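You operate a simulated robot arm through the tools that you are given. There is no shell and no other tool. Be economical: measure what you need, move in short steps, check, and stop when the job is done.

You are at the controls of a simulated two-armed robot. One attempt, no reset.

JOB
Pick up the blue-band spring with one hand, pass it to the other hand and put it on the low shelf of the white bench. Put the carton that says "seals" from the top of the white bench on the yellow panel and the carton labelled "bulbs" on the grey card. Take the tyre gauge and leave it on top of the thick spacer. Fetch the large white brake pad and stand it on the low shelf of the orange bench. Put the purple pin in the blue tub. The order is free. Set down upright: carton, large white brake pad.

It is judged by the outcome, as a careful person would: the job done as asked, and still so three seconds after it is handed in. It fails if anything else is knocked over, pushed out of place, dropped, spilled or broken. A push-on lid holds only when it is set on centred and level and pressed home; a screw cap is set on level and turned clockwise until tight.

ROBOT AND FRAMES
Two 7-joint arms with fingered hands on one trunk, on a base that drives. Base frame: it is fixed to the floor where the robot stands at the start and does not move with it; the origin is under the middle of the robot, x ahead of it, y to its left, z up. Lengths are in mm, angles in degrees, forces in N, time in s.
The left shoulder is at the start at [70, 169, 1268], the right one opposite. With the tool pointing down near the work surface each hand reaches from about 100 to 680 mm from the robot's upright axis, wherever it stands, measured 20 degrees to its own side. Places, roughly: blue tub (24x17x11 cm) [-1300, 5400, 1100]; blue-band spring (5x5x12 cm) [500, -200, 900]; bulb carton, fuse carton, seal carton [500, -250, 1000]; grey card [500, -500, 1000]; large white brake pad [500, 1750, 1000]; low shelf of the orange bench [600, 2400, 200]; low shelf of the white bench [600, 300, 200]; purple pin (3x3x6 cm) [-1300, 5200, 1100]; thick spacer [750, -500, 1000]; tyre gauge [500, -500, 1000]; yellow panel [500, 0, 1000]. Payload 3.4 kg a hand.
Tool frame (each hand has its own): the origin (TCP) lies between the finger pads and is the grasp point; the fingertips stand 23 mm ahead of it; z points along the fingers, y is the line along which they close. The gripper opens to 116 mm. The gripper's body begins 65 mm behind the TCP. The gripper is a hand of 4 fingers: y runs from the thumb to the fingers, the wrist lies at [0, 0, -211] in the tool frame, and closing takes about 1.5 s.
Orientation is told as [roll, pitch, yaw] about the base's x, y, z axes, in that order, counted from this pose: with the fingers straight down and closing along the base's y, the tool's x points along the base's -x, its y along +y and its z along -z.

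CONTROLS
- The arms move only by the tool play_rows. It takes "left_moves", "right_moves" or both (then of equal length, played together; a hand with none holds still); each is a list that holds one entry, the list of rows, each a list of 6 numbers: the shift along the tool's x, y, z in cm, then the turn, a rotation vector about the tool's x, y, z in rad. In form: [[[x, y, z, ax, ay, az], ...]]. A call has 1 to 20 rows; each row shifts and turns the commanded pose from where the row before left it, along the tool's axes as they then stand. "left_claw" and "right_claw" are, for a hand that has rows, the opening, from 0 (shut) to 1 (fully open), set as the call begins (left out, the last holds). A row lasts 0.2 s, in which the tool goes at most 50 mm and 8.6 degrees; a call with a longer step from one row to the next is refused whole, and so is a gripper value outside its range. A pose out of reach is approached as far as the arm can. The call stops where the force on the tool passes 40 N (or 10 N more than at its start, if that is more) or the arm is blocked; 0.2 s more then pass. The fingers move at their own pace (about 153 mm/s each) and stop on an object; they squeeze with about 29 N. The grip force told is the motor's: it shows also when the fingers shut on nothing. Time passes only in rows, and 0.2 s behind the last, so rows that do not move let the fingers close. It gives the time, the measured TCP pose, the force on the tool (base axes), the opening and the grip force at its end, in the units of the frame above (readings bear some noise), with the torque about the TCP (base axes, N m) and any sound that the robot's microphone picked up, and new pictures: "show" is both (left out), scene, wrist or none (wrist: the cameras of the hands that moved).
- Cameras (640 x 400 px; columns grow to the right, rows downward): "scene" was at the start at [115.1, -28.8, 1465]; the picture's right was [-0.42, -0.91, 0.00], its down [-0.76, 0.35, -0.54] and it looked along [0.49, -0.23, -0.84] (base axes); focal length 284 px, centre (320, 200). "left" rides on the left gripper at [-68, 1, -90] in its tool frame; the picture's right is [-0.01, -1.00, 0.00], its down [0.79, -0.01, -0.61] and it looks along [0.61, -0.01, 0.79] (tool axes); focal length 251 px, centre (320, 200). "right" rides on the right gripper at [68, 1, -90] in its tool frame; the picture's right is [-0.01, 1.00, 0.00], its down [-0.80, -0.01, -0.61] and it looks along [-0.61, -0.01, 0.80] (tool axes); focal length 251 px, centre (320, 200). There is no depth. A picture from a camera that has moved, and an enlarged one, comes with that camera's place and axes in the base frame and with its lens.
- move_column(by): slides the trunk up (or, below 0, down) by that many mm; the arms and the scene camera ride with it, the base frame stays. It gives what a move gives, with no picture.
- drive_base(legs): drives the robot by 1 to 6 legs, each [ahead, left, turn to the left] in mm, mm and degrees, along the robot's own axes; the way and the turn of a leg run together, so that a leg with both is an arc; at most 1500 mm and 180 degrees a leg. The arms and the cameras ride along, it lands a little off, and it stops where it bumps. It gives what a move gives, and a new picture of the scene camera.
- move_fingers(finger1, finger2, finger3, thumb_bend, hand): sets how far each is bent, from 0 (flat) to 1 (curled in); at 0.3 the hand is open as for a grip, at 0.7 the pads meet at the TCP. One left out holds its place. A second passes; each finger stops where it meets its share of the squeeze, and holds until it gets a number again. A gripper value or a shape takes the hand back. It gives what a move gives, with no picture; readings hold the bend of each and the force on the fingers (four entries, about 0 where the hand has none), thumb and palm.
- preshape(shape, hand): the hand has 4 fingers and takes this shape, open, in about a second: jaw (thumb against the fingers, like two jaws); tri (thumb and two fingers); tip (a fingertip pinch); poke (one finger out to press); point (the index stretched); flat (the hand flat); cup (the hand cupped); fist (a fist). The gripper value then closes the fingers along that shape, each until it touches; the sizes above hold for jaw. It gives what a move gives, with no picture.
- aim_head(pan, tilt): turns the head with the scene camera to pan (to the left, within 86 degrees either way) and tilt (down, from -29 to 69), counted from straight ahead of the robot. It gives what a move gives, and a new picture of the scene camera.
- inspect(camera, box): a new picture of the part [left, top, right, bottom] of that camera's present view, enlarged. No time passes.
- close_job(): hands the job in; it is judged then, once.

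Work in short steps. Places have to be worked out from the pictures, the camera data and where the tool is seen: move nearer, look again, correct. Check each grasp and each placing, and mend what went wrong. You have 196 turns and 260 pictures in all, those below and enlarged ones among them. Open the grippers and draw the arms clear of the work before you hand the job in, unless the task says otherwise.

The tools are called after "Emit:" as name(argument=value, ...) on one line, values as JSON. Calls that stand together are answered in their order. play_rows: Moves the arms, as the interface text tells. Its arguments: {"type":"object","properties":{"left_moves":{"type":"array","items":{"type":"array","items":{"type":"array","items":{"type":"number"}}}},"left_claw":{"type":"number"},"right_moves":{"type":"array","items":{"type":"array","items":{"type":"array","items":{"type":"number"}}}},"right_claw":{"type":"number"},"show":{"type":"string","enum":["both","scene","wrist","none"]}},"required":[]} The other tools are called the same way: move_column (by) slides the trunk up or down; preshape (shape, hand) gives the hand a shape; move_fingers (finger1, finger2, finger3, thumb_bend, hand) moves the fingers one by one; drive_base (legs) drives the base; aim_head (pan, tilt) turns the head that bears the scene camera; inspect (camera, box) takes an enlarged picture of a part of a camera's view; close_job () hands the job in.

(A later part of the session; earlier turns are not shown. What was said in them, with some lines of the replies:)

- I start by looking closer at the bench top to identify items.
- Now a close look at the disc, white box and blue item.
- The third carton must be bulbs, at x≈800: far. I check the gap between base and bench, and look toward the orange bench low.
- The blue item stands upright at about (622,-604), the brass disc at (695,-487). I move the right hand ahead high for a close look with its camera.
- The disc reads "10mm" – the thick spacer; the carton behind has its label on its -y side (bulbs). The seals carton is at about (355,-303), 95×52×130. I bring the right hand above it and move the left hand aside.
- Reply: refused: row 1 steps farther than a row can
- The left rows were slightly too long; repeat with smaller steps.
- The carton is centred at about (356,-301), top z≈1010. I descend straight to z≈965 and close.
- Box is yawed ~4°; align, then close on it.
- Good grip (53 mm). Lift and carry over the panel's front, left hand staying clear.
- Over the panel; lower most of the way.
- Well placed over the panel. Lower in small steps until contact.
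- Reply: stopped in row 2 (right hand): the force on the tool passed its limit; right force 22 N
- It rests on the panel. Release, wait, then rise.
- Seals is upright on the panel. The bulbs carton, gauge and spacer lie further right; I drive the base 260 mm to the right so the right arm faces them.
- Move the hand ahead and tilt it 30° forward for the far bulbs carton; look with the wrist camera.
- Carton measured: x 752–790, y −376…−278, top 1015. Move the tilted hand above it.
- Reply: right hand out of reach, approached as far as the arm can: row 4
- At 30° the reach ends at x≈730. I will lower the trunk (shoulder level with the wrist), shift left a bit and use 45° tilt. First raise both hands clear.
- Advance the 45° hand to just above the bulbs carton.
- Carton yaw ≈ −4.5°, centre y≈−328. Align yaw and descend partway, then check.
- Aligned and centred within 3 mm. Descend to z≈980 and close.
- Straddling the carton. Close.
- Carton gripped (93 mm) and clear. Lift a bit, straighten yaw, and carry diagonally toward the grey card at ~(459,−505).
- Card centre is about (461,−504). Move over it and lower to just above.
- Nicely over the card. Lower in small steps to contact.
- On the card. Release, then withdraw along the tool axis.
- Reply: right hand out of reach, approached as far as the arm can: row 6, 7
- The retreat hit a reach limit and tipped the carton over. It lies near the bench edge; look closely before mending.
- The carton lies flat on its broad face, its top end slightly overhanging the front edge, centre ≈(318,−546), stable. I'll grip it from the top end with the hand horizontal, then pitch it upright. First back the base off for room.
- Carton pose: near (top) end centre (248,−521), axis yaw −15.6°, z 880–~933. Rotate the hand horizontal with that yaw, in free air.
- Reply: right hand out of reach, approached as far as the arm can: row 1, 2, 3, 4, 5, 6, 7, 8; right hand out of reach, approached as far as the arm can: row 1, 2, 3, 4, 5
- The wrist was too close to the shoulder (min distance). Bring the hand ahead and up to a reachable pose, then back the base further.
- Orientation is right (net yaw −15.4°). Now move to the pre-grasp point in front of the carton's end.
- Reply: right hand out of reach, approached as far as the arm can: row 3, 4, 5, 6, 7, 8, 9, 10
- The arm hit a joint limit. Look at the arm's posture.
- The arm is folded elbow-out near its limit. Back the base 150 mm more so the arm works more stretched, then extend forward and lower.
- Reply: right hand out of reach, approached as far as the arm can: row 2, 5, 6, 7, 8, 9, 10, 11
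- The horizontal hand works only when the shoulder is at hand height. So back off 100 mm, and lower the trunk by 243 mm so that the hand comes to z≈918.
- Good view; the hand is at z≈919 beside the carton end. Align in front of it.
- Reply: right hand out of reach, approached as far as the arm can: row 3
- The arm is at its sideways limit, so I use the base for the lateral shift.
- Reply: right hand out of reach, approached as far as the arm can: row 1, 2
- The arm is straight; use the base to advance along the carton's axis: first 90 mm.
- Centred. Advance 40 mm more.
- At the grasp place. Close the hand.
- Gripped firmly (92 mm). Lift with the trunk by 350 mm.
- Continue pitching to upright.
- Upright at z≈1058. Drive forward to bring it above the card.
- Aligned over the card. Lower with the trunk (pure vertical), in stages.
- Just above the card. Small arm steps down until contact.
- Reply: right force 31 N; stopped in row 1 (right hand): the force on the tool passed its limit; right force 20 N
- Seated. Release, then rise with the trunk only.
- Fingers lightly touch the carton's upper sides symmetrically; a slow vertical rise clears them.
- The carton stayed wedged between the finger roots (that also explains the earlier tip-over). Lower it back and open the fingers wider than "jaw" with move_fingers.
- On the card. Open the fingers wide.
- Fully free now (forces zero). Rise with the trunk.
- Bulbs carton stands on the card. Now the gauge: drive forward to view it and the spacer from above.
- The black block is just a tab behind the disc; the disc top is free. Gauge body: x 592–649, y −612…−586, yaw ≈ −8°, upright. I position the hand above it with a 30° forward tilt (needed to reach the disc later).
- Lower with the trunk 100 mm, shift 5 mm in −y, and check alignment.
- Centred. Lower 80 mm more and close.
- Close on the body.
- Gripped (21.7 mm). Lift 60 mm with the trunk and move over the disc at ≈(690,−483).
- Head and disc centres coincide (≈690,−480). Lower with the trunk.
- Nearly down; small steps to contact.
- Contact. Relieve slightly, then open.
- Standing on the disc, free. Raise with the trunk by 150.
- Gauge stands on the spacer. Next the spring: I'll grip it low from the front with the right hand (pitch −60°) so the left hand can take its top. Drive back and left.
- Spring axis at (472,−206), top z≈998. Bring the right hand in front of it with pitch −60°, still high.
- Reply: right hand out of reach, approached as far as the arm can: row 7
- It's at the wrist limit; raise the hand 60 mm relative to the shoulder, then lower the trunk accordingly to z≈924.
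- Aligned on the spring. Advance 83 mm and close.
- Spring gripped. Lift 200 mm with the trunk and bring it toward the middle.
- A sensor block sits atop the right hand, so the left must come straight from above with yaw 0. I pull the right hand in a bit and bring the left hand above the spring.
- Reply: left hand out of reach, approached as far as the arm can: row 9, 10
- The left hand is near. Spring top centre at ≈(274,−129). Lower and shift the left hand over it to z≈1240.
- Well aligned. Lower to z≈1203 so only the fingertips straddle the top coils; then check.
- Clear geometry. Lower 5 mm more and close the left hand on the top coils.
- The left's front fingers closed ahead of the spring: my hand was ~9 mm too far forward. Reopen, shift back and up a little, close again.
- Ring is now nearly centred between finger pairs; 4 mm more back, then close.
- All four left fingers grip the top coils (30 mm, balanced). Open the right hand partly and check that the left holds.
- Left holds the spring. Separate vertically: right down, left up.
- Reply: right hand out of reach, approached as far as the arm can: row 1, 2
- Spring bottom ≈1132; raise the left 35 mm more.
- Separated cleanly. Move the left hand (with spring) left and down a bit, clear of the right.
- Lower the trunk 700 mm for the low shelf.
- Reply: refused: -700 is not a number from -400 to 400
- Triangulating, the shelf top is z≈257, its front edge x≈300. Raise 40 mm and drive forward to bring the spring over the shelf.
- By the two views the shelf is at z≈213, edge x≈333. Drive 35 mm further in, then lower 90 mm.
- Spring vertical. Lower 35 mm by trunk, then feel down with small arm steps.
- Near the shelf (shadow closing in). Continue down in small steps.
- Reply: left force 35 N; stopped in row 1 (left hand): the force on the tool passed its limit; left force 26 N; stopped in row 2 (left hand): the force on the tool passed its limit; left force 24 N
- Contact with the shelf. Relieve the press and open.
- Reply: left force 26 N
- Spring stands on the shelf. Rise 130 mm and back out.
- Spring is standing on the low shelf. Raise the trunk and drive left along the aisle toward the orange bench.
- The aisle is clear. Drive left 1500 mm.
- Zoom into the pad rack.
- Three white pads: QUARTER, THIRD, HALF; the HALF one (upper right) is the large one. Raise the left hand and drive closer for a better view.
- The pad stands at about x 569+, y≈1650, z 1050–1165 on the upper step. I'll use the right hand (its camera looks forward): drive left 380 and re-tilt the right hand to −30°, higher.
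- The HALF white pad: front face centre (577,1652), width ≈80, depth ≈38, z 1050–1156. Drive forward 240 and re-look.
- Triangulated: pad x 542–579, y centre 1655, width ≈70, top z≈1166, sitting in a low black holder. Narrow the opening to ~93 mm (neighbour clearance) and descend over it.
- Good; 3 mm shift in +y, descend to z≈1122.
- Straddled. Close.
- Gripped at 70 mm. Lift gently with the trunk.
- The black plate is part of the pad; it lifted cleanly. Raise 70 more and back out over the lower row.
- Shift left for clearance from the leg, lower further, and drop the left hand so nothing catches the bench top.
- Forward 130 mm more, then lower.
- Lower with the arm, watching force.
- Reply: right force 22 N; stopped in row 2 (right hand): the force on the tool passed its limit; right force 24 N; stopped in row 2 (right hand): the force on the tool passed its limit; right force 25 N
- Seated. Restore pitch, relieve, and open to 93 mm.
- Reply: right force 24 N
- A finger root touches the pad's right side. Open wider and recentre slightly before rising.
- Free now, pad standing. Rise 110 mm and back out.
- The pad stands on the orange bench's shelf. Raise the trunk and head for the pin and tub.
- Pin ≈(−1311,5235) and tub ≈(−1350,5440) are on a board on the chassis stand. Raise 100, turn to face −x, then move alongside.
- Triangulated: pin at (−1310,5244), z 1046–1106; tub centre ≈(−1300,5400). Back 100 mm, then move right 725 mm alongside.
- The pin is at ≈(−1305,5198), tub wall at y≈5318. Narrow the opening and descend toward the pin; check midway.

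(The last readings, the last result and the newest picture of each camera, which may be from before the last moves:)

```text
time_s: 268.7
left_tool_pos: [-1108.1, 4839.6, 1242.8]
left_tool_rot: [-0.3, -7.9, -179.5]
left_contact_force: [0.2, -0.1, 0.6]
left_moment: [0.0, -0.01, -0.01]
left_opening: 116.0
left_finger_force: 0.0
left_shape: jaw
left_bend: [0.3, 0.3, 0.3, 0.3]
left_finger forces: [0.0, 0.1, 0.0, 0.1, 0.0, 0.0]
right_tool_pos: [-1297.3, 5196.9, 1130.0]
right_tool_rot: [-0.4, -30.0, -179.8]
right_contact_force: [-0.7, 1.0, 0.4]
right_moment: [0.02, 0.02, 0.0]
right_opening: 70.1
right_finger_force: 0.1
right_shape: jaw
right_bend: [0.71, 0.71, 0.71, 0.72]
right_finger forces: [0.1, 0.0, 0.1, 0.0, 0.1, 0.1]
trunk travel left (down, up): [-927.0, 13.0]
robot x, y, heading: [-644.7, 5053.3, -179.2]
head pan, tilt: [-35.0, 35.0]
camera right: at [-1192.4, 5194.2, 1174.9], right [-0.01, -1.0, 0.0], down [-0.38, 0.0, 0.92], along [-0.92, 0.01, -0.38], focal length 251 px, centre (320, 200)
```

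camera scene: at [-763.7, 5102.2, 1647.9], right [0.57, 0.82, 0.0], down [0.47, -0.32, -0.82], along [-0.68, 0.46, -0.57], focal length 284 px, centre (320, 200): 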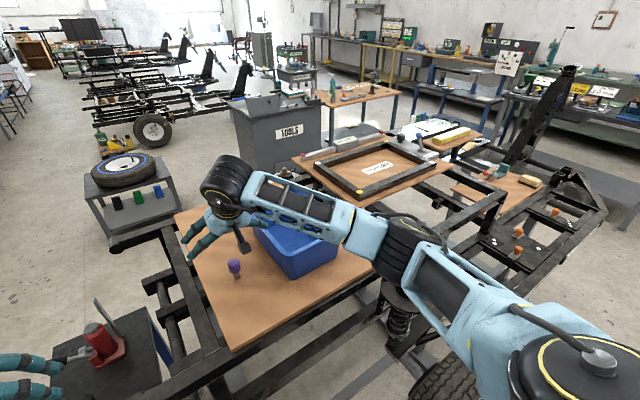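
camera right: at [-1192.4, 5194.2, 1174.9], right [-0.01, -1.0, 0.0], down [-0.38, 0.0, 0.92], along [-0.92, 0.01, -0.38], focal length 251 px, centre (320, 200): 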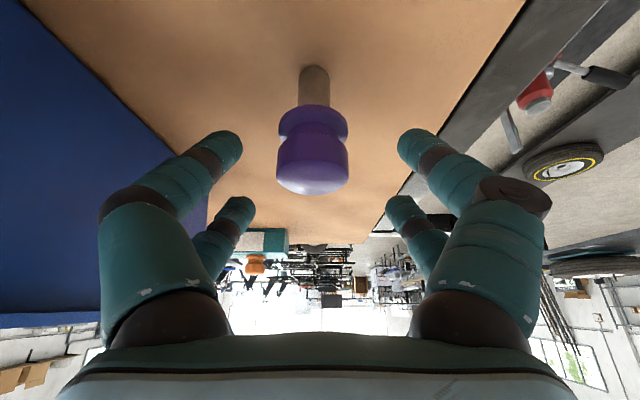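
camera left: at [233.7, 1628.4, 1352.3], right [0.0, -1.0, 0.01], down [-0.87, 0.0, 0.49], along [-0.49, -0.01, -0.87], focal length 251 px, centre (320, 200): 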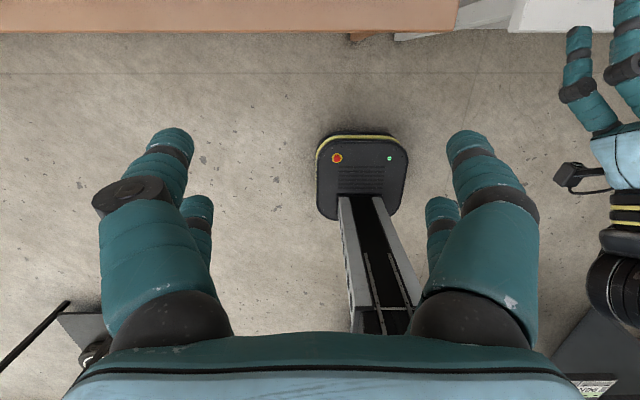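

Descend onto the pin head and close.

Emit:
play_rows(right_moves=[[[0.5, -0.2, 1.65, 0, 0, 0], [0.5, 0, 1.6, 0, 0, 0], [0, 0, 0, 0, 0, 0]]], show="none")

Emit:
play_rows(right_moves=[[[0, 0, 0, 0, 0, 0], [0, 0, 0, 0, 0, 0], [0, 0, 0, 0, 0, 0], [0, 0, 0, 0, 0, 0], [0, 0, 0, 0, 0, 0], [0, 0, 0, 0, 0, 0], [0, 0, 0, 0, 0, 0]]], right_claw=0, show="wrist")

```text
time_s: 269.5
left_tool_pos: [-1103.4, 4839.7, 1244.2]
left_tool_rot: [-0.4, -7.9, -179.4]
left_contact_force: [-0.4, -0.4, -0.4]
left_moment: [-0.02, 0.02, 0.01]
left_opening: 115.8
left_finger_force: 0.0
left_shape: jaw
left_bend: [0.3, 0.3, 0.3, 0.3]
left_finger forces: [0.1, 0.1, 0.1, 0.0, 0.0, 0.1]
right_tool_pos: [-1304.2, 5199.2, 1102.1]
right_tool_rot: [-0.4, -30.5, -179.9]
right_contact_force: [-3.6, 0.1, 24.6]
right_moment: [-0.63, -0.09, -0.23]
right_opening: 69.4
right_finger_force: 0.2
right_shape: jaw
right_bend: [0.72, 0.71, 0.71, 0.72]
right_finger forces: [19.2, 0.0, 0.0, 0.0, 5.7, 0.0]
trunk travel left (down, up): [-927.0, 13.0]
robot x, y, heading: [-643.8, 5052.3, -179.3]
head pan, tilt: [-35.0, 35.0]
```

```text
time_s: 271.1
left_tool_pos: [-1105.0, 4840.0, 1243.8]
left_tool_rot: [-0.3, -8.0, -179.4]
left_contact_force: [1.1, -0.5, 0.3]
left_moment: [0.0, 0.02, 0.0]
left_opening: 115.9
left_finger_force: 0.1
left_shape: jaw
left_bend: [0.3, 0.3, 0.3, 0.3]
left_finger forces: [0.1, 0.0, 0.0, 0.0, 0.1, 0.0]
right_tool_pos: [-1302.5, 5200.6, 1097.5]
right_tool_rot: [-0.5, -30.1, -179.8]
right_contact_force: [1.8, 2.1, 11.1]
right_moment: [0.18, -0.11, 0.0]
right_opening: 10.0
right_finger_force: 29.1
right_shape: jaw
right_bend: [0.8, 0.6, 0.6, 0.88]
right_finger forces: [0.1, 0.1, 0.0, 0.1, 0.0, 0.0]
trunk travel left (down, up): [-927.0, 13.0]
robot x, y, heading: [-643.4, 5055.2, -179.5]
head pan, tilt: [-35.0, 35.0]
camera right: at [-1198.4, 5197.8, 1143.3], right [-0.01, -1.0, 0.0], down [-0.38, 0.0, 0.92], along [-0.92, 0.01, -0.38], focal length 251 px, centre (320, 200)
```

right: 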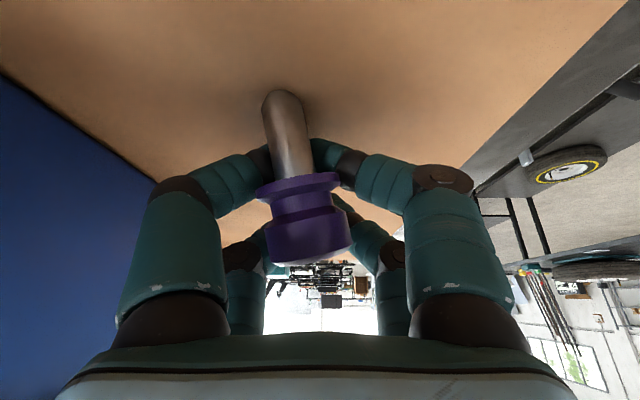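

The fingers closed beyond the pin (I was too far forward and touched the board). Open, rise a little, and re-look.

Emit:
play_rows(right_moves=[[[0, 0, 0, 0, 0, 0], [0, 0, 0, 0, 0, 0], [0, 0, 0, 0, 0, 0], [0, 0, 0, 0, 0, 0], [-0.5, 0, -0.87, 0, 0, 0], [0, 0, 0, 0, 0, 0]]], right_claw=0.6, show="both")

```text
time_s: 272.5
left_tool_pos: [-1108.4, 4839.6, 1242.2]
left_tool_rot: [-0.3, -7.9, -179.5]
left_contact_force: [-0.8, 0.7, 0.0]
left_moment: [0.0, 0.02, 0.0]
left_opening: 115.9
left_finger_force: 0.0
left_shape: jaw
left_bend: [0.3, 0.3, 0.3, 0.3]
left_finger forces: [0.0, 0.0, 0.1, 0.1, 0.0, 0.1]
right_tool_pos: [-1305.3, 5200.4, 1104.9]
right_tool_rot: [-0.7, -29.9, -179.9]
right_contact_force: [-0.1, 0.5, -0.3]
right_moment: [-0.01, 0.02, -0.01]
right_opening: 69.0
right_finger_force: 0.0
right_shape: jaw
right_bend: [0.71, 0.71, 0.71, 0.72]
right_finger forces: [0.1, 0.1, 0.0, 0.0, 0.0, 0.0]
trunk travel left (down, up): [-927.0, 13.0]
robot x, y, heading: [-642.3, 5054.8, -179.2]
head pan, tilt: [-35.0, 35.0]
camera scene: at [-764.0, 5103.4, 1647.5], right [0.57, 0.82, 0.0], down [0.47, -0.32, -0.82], along [-0.68, 0.46, -0.57], focal length 284 px, centre (320, 200)
camera right: at [-1200.6, 5198.0, 1150.1], right [-0.01, -1.0, 0.0], down [-0.39, 0.0, 0.92], along [-0.92, 0.01, -0.39], focal length 251 px, centre (320, 200)
```

scene: 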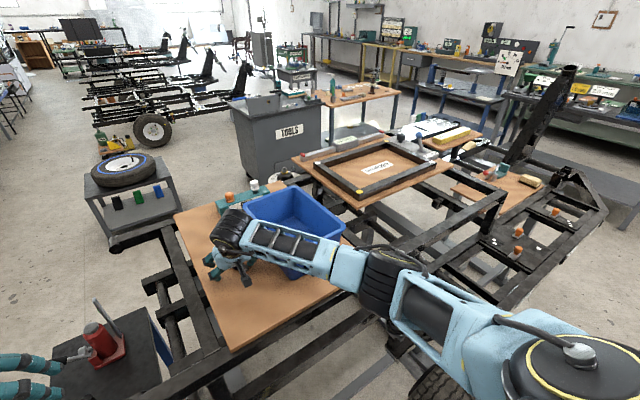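
right: 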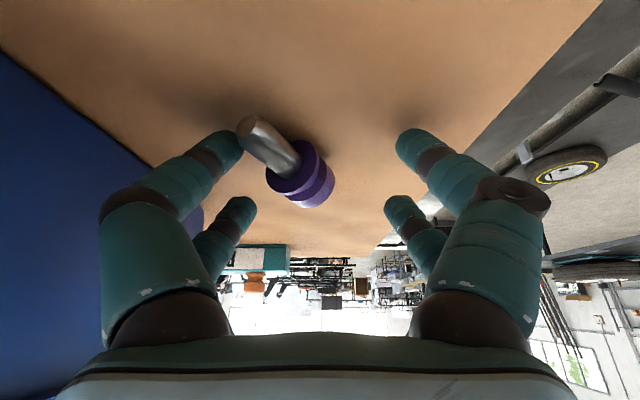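

The pin tipped over (it lies on the board; fine, it goes into the tub). Rise 30 mm, yaw the hand 30° to the pin's axis and position above it.

Emit:
play_rows(right_moves=[[[-1.5, 0, -2.6, 0, 0, 0], [0, 0, 0, -0.065, 0, -0.1126], [0, 0, 0, -0.065, 0, -0.1126], [0, 0, 0, -0.065, 0, -0.1126], [0, 0, 0, -0.065, 0, -0.1126], [-2.28, -2.44, 1.32, 0, 0, 0], [0, 0, 0, 0, 0, 0]]], show="wrist")

```text
time_s: 274.1
left_tool_pos: [-1107.9, 4840.3, 1242.4]
left_tool_rot: [-0.3, -7.9, -179.4]
left_contact_force: [0.3, 0.0, 0.3]
left_moment: [0.0, 0.0, -0.01]
left_opening: 115.8
left_finger_force: 0.1
left_shape: jaw
left_bend: [0.3, 0.3, 0.3, 0.3]
left_finger forces: [0.1, 0.0, 0.0, 0.1, 0.0, 0.0]
right_tool_pos: [-1339.7, 5209.6, 1135.3]
right_tool_rot: [-0.5, -29.8, -150.0]
right_contact_force: [0.0, -0.2, -0.3]
right_moment: [-0.01, 0.02, -0.01]
right_opening: 69.1
right_finger_force: 0.1
right_shape: jaw
right_bend: [0.71, 0.71, 0.71, 0.72]
right_finger forces: [0.0, 0.0, 0.0, 0.0, 0.0, 0.0]
trunk travel left (down, up): [-927.0, 13.0]
robot x, y, heading: [-640.1, 5053.1, -179.3]
head pan, tilt: [-35.0, 35.0]
camera right: at [-1248.7, 5258.5, 1181.1], right [0.49, -0.87, 0.0], down [-0.34, -0.19, 0.92], along [-0.8, -0.45, -0.39], focal length 251 px, centre (320, 200)
```

right: 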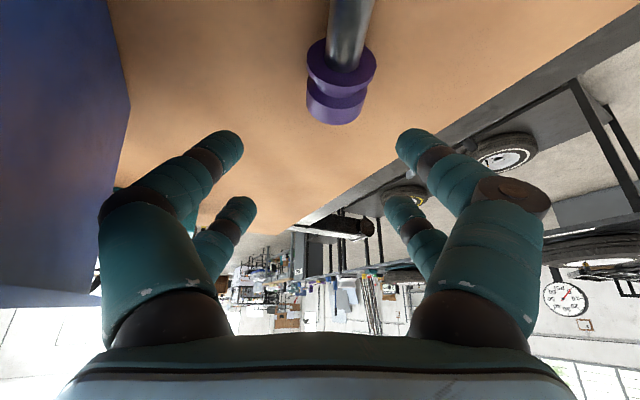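

Aligned; 11 mm lateral shift, then down to just above the board and close.

Emit:
play_rows(right_moves=[[[0, 1.1, 0, 0, 0, 0], [0.8, 0, 1.4, 0, 0, 0], [0.7, 0, 1.2, 0, 0, 0], [0, 0, 0, 0, 0, 0]]], show="wrist")

```text
time_s: 275.1
left_tool_pos: [-1107.9, 4839.4, 1242.2]
left_tool_rot: [-0.3, -7.9, -179.5]
left_contact_force: [0.3, 0.4, -0.2]
left_moment: [-0.01, 0.03, 0.0]
left_opening: 115.9
left_finger_force: 0.1
left_shape: jaw
left_bend: [0.3, 0.3, 0.3, 0.3]
left_finger forces: [0.0, 0.0, 0.0, 0.0, 0.0, 0.1]
right_tool_pos: [-1334.0, 5199.4, 1104.3]
right_tool_rot: [-0.4, -29.9, -150.0]
right_contact_force: [0.0, -0.1, 0.2]
right_moment: [-0.01, -0.01, -0.02]
right_opening: 69.3
right_finger_force: 0.1
right_shape: jaw
right_bend: [0.71, 0.71, 0.71, 0.72]
right_finger forces: [0.1, 0.0, 0.0, 0.0, 0.0, 0.1]
trunk travel left (down, up): [-927.0, 13.0]
robot x, y, heading: [-640.5, 5054.4, -179.6]
head pan, tilt: [-35.0, 35.0]
camera right: at [-1242.5, 5248.5, 1150.8], right [0.49, -0.87, 0.0], down [-0.34, -0.19, 0.92], along [-0.8, -0.45, -0.39], focal length 251 px, centre (320, 200)
```

right: 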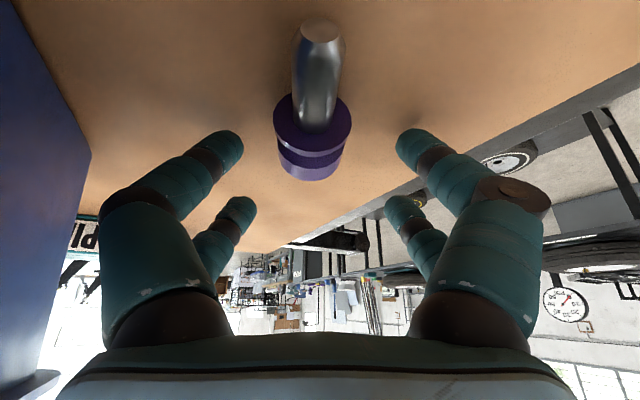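

Head sits between the lower finger pair. Close.

Emit:
play_rows(right_moves=[[[0, -0.2, 0, 0, 0, 0], [0, 0, 0, 0, 0, 0], [0, 0, 0, 0, 0, 0], [0, 0, 0, 0, 0, 0], [0, 0, 0, 0, 0, 0], [0, 0, 0, 0, 0, 0], [0, 0, 0, 0, 0, 0]]], right_claw=0, show="wrist")

```text
time_s: 276.7
left_tool_pos: [-1108.0, 4839.7, 1242.8]
left_tool_rot: [-0.3, -7.7, -179.4]
left_contact_force: [0.0, 0.3, -0.5]
left_moment: [0.0, -0.03, 0.02]
left_opening: 115.8
left_finger_force: 0.1
left_shape: jaw
left_bend: [0.3, 0.3, 0.3, 0.3]
left_finger forces: [0.0, 0.0, 0.0, 0.0, 0.0, 0.1]
right_tool_pos: [-1335.5, 5200.9, 1105.2]
right_tool_rot: [-0.5, -29.8, -150.2]
right_contact_force: [-1.0, 0.6, -0.6]
right_moment: [0.02, 0.01, 0.04]
right_opening: 10.2
right_finger_force: 28.6
right_shape: jaw
right_bend: [0.73, 0.62, 0.62, 0.76]
right_finger forces: [26.0, 0.0, 0.0, 0.0, 26.0, 0.0]
trunk travel left (down, up): [-927.0, 13.0]
robot x, y, heading: [-641.7, 5053.1, -179.4]
head pan, tilt: [-35.0, 35.0]
camera right: at [-1243.9, 5250.3, 1150.9], right [0.49, -0.87, 0.0], down [-0.34, -0.19, 0.92], along [-0.8, -0.45, -0.39], focal length 251 px, centre (320, 200)
```

right: 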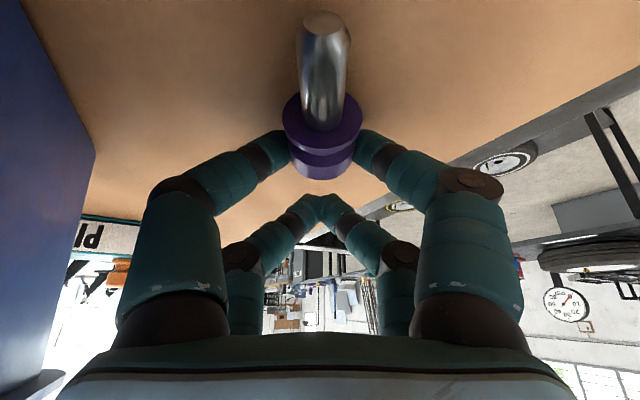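

Pin gripped (26 N each). Lift 130 mm.

Emit:
play_rows(right_moves=[[[-0.8, 0, -1.4, 0, 0, 0], [-1.6, 0, -2.8, 0, 0, 0], [-1.6, 0, -2.8, 0, 0, 0], [-1.6, 0, -2.8, 0, 0, 0], [-1.2, 0, -2.0, 0, 0, 0], [0, 0, 0, 0, 0, 0]]], show="both")

```text
time_s: 278.1
left_tool_pos: [-1107.7, 4838.5, 1242.3]
left_tool_rot: [-0.3, -7.8, -179.5]
left_contact_force: [-0.7, 0.5, 0.4]
left_moment: [0.03, -0.02, 0.0]
left_opening: 116.0
left_finger_force: 0.1
left_shape: jaw
left_bend: [0.3, 0.3, 0.3, 0.3]
left_finger forces: [0.1, 0.0, 0.0, 0.0, 0.0, 0.0]
right_tool_pos: [-1332.6, 5201.1, 1244.1]
right_tool_rot: [-0.5, -29.8, -150.1]
right_contact_force: [0.1, 0.2, -0.8]
right_moment: [-0.04, 0.0, -0.01]
right_opening: 9.9
right_finger_force: 29.3
right_shape: jaw
right_bend: [0.73, 0.62, 0.62, 0.76]
right_finger forces: [26.1, 0.0, 0.0, 0.0, 26.0, 0.0]
trunk travel left (down, up): [-927.0, 13.0]
robot x, y, heading: [-641.4, 5056.4, -179.4]
head pan, tilt: [-35.0, 35.0]
camera scene: at [-764.0, 5103.9, 1647.8], right [0.57, 0.82, 0.0], down [0.47, -0.32, -0.82], along [-0.68, 0.46, -0.57], focal length 284 px, centre (320, 200)
camera right: at [-1242.8, 5250.7, 1288.8], right [0.49, -0.87, 0.0], down [-0.34, -0.19, 0.92], along [-0.8, -0.45, -0.39], focal length 251 px, centre (320, 200)
```

scene: 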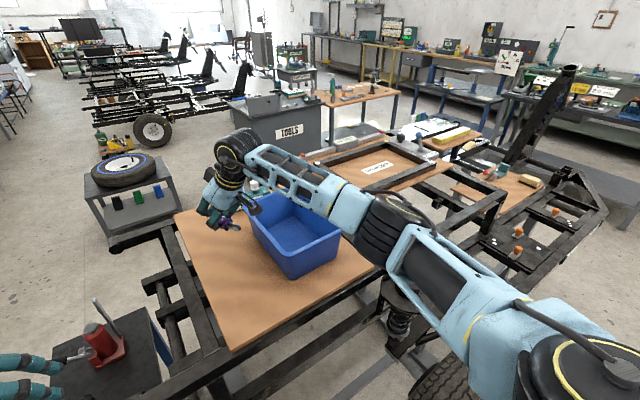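
right: 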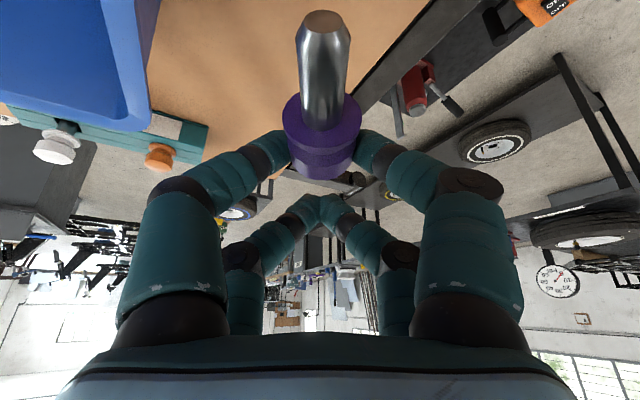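

Tub spans x −1434…−1175, y 5301…5460, rim ≈1172. Move the pin over its centre with the arm.

Emit:
play_rows(right_moves=[[[2.3, -3.5, -1.33, 0, 0, 0], [2.3, -3.5, -1.33, 0, 0, 0], [2.3, -3.5, -1.33, 0, 0, 0], [2.3, -3.5, -1.33, 0, 0, 0], [0, 0, 0, 0, 0, 0]]], show="both")

```text
time_s: 279.3
left_tool_pos: [-1107.4, 4841.1, 1242.5]
left_tool_rot: [-0.3, -7.9, -179.4]
left_contact_force: [-0.1, -0.5, 0.8]
left_moment: [0.01, -0.02, -0.04]
left_opening: 115.8
left_finger_force: 0.0
left_shape: jaw
left_bend: [0.3, 0.3, 0.3, 0.3]
left_finger forces: [0.0, 0.1, 0.0, 0.0, 0.0, 0.0]
right_tool_pos: [-1310.2, 5377.5, 1245.2]
right_tool_rot: [-0.5, -29.8, -149.9]
right_contact_force: [-0.1, 0.4, -0.7]
right_moment: [-0.01, -0.01, -0.04]
right_opening: 10.4
right_finger_force: 28.4
right_shape: jaw
right_bend: [0.73, 0.62, 0.62, 0.76]
right_finger forces: [26.0, 0.2, 0.1, 0.1, 26.2, 0.1]
trunk travel left (down, up): [-927.0, 13.0]
robot x, y, heading: [-642.2, 5054.6, -179.4]
head pan, tilt: [-35.0, 35.0]
camera scene: at [-763.7, 5104.2, 1647.8], right [0.57, 0.82, 0.0], down [0.47, -0.32, -0.82], along [-0.68, 0.46, -0.57], focal length 284 px, centre (320, 200)
camera right: at [-1220.0, 5427.0, 1290.3], right [0.49, -0.87, 0.0], down [-0.34, -0.19, 0.92], along [-0.8, -0.45, -0.39], focal length 251 px, centre (320, 200)
```

scene: 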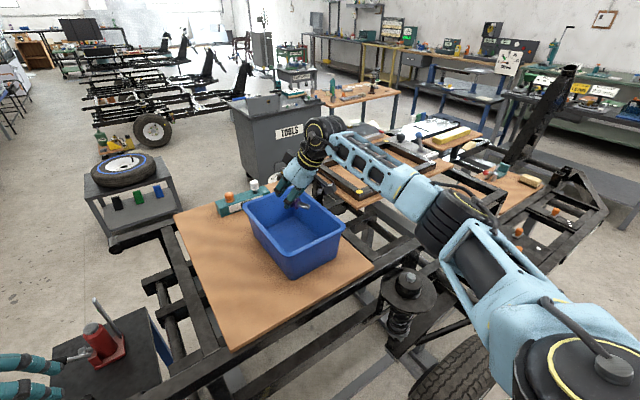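
right: 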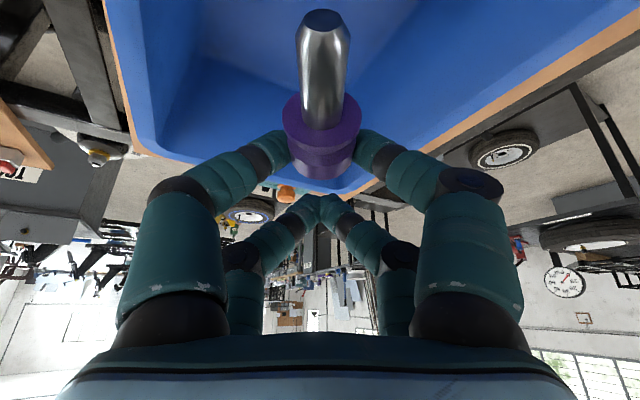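

Over the tub interior. Lower 100 mm into it and release.

Emit:
play_rows(right_moves=[[[1.67, 0, 2.9, 0, 0, 0], [1.67, 0, 2.9, 0, 0, 0], [1.67, 0, 2.86, 0, 0, 0], [0, 0, 0, 0, 0, 0]]], show="wrist")

```text
time_s: 280.3
left_tool_pos: [-1106.9, 4839.4, 1243.3]
left_tool_rot: [-0.3, -7.9, -179.5]
left_contact_force: [-0.9, 0.7, 0.4]
left_moment: [0.02, -0.03, -0.03]
left_opening: 116.0
left_finger_force: 0.1
left_shape: jaw
left_bend: [0.3, 0.3, 0.3, 0.3]
left_finger forces: [0.0, 0.0, 0.0, 0.0, 0.0, 0.0]
right_tool_pos: [-1310.3, 5376.6, 1143.5]
right_tool_rot: [-0.6, -29.9, -150.0]
right_contact_force: [-1.0, 0.2, -1.5]
right_moment: [-0.05, 0.03, -0.01]
right_opening: 10.1
right_finger_force: 28.7
right_shape: jaw
right_bend: [0.73, 0.62, 0.62, 0.76]
right_finger forces: [26.1, 0.0, 0.0, 0.1, 26.1, 0.0]
trunk travel left (down, up): [-927.0, 13.0]
robot x, y, heading: [-642.7, 5052.6, -179.4]
head pan, tilt: [-35.0, 35.0]
camera right: at [-1219.0, 5426.0, 1188.5], right [0.49, -0.87, 0.0], down [-0.34, -0.19, 0.92], along [-0.8, -0.45, -0.39], focal length 251 px, centre (320, 200)
```

right: 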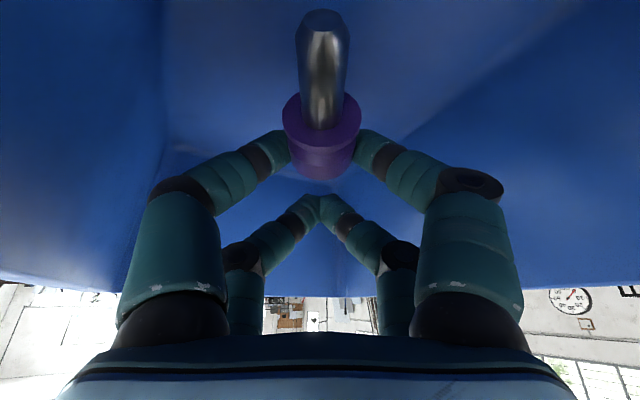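

Inside the tub. Release (partial opening) and rise.

Emit:
play_rows(right_moves=[[[0, 0, 0, 0, 0, 0], [0, 0, 0, 0, 0, 0], [0, 0, 0, 0, 0, 0], [0, 0, 0, 0, 0, 0], [-0.8, 0, -1.4, 0, 0, 0], [-1.67, 0, -2.9, 0, 0, 0], [-1.67, 0, -2.9, 0, 0, 0], [-1.67, 0, -2.9, 0, 0, 0], [0, 0, 0, 0, 0, 0]]], right_claw=0.5, show="both")

```text
time_s: 282.3
left_tool_pos: [-1107.5, 4839.9, 1241.9]
left_tool_rot: [-0.3, -7.9, -179.4]
left_contact_force: [-0.9, 0.2, 0.0]
left_moment: [0.0, 0.01, 0.01]
left_opening: 116.0
left_finger_force: 0.1
left_shape: jaw
left_bend: [0.3, 0.3, 0.3, 0.3]
left_finger forces: [0.1, 0.0, 0.0, 0.0, 0.1, 0.0]
right_tool_pos: [-1311.6, 5374.7, 1259.8]
right_tool_rot: [-0.5, -29.8, -150.1]
right_contact_force: [0.8, 0.4, -0.3]
right_moment: [0.0, 0.01, -0.02]
right_opening: 57.1
right_finger_force: 0.0
right_shape: jaw
right_bend: [0.72, 0.72, 0.72, 0.75]
right_finger forces: [0.0, 0.1, 0.1, 0.0, 0.0, 0.0]
trunk travel left (down, up): [-927.0, 13.0]
robot x, y, heading: [-645.8, 5053.6, -179.5]
head pan, tilt: [-35.0, 35.0]
camera scene: at [-763.7, 5104.0, 1647.8], right [0.57, 0.82, 0.0], down [0.47, -0.32, -0.82], along [-0.68, 0.46, -0.57], focal length 284 px, centre (320, 200)
camera right: at [-1220.6, 5424.5, 1305.2], right [0.49, -0.87, 0.0], down [-0.34, -0.19, 0.92], along [-0.8, -0.45, -0.39], focal length 251 px, centre (320, 200)
```

scene: 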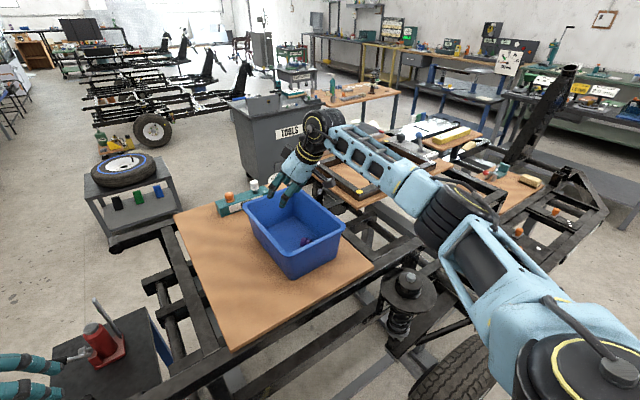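
right: 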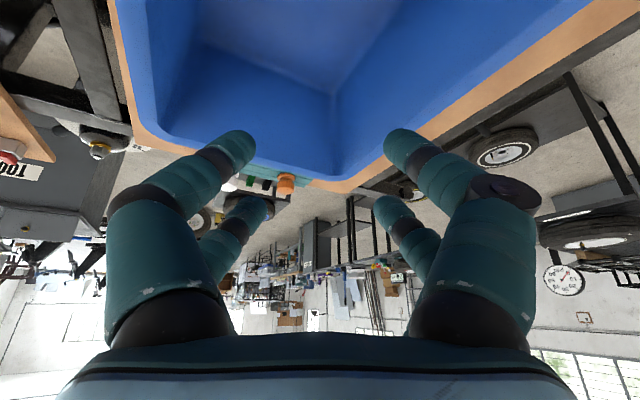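

The pin is in the tub. Open the hand and back away from the stand; then verify.

Emit:
play_rows(right_moves=[[[0, 0, 0, 0, 0, 0], [0, 0, 0, 0, 0, 0]]], right_claw=1, show="none")

Emit:
drive_base(legs=[[-250, 0, 0]])

Emit:
inspect(camera="scene", box=[160, 140, 360, 260])

```text
time_s: 282.9
left_tool_pos: [-1107.8, 4839.2, 1242.6]
left_tool_rot: [-0.3, -7.9, -179.4]
left_contact_force: [0.3, 0.0, 0.4]
left_moment: [-0.04, 0.02, 0.02]
left_opening: 115.7
left_finger_force: 0.0
left_shape: jaw
left_bend: [0.3, 0.3, 0.3, 0.3]
left_finger forces: [0.0, 0.0, 0.1, 0.0, 0.1, 0.0]
right_tool_pos: [-1312.1, 5374.0, 1260.1]
right_tool_rot: [-0.6, -29.8, -150.1]
right_contact_force: [0.5, 0.4, -0.7]
right_moment: [-0.02, 0.0, 0.0]
right_opening: 115.9
right_finger_force: 0.0
right_shape: jaw
right_bend: [0.3, 0.3, 0.3, 0.3]
right_finger forces: [0.0, 0.1, 0.0, 0.0, 0.0, 0.0]
trunk travel left (down, up): [-927.0, 13.0]
robot x, y, heading: [-645.8, 5053.1, -179.7]
head pan, tilt: [-35.0, 35.0]
```

```text
time_s: 284.8
left_tool_pos: [-863.2, 4842.3, 1241.0]
left_tool_rot: [-0.3, -7.7, -179.4]
left_contact_force: [-0.6, 0.7, -0.5]
left_moment: [0.03, -0.02, -0.02]
left_opening: 116.0
left_finger_force: 0.1
left_shape: jaw
left_bend: [0.3, 0.3, 0.3, 0.3]
left_finger forces: [0.0, 0.1, 0.1, 0.1, 0.0, 0.1]
right_tool_pos: [-1064.0, 5378.2, 1257.4]
right_tool_rot: [-0.4, -29.8, -150.3]
right_contact_force: [0.3, -1.0, -0.6]
right_moment: [0.0, 0.0, -0.02]
right_opening: 115.9
right_finger_force: 0.1
right_shape: jaw
right_bend: [0.3, 0.3, 0.3, 0.3]
right_finger forces: [0.1, 0.0, 0.0, 0.0, 0.0, 0.2]
trunk travel left (down, up): [-927.0, 13.0]
robot x, y, heading: [-393.1, 5057.0, -179.4]
head pan, tilt: [-35.0, 35.0]
camera scene: at [-517.5, 5106.4, 1647.4], right [0.57, 0.82, 0.0], down [0.48, -0.32, -0.82], along [-0.67, 0.46, -0.58], focal length 284 px, centre (320, 200)
```

scene: 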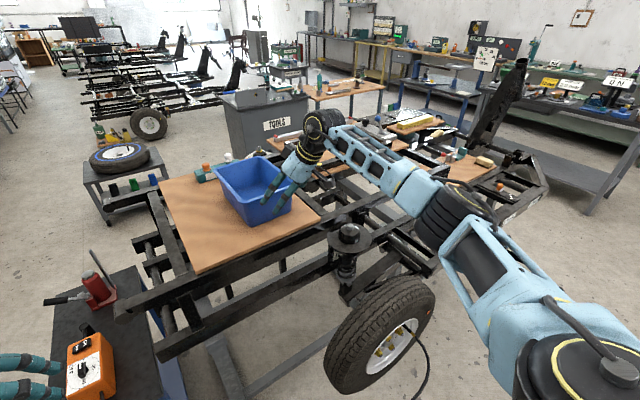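

```text
3.20 times, centred on (260, 200) of scene
camera zoom: at [-517.5, 5106.4, 1647.4], right [0.57, 0.82, 0.0], down [0.48, -0.32, -0.82], along [-0.67, 0.46, -0.58], focal length 909 px, centre (512, 200)
```

zoom: 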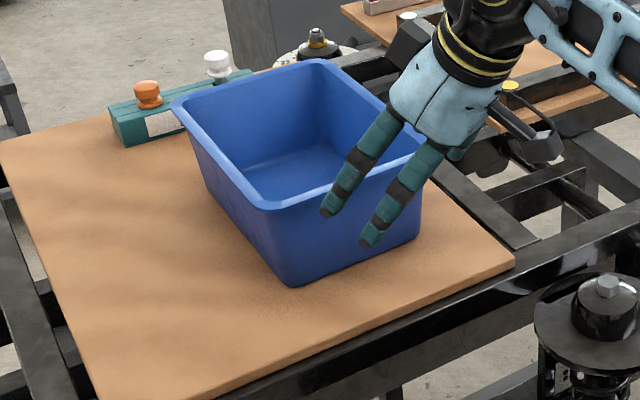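

Everything is in place, both hands are open and clear of the work. I hand the job in.

Emit:
close_job()

```text
The job is handed in.
```

I handed the job in with every item placed as asked. I saw each one in place in a camera view after I let go of it; there was no last look back at the white and orange benches before hand-in.

- **Blue-band spring:** picked up with the right hand, passed to the left, and left standing on the low shelf of the white bench.
- **"Seals" carton:** upright on the yellow panel.
- **"Bulbs" carton:** upright on the grey card. It got knocked over on the bench top on the first release, so I picked it up again and set it back. I never read its label clearly; I took it as bulbs because the other two say "seals" and "fuses".
- **Tyre gauge:** standing on top of the thick spacer. I took the blue tool for the gauge and the "10mm" brass disc for the spacer.
- **Large white brake pad:** standing on the low shelf of the orange bench. I took the white pad marked "HALF" as the large one; the other white pads are "THIRD" and "QUARTER".
- **Purple pin:** in the blue tub. It tipped over on its board before I gripped it, and I last saw it inside the tub just after letting go.

I did not see any other object knocked over or moved out of place.
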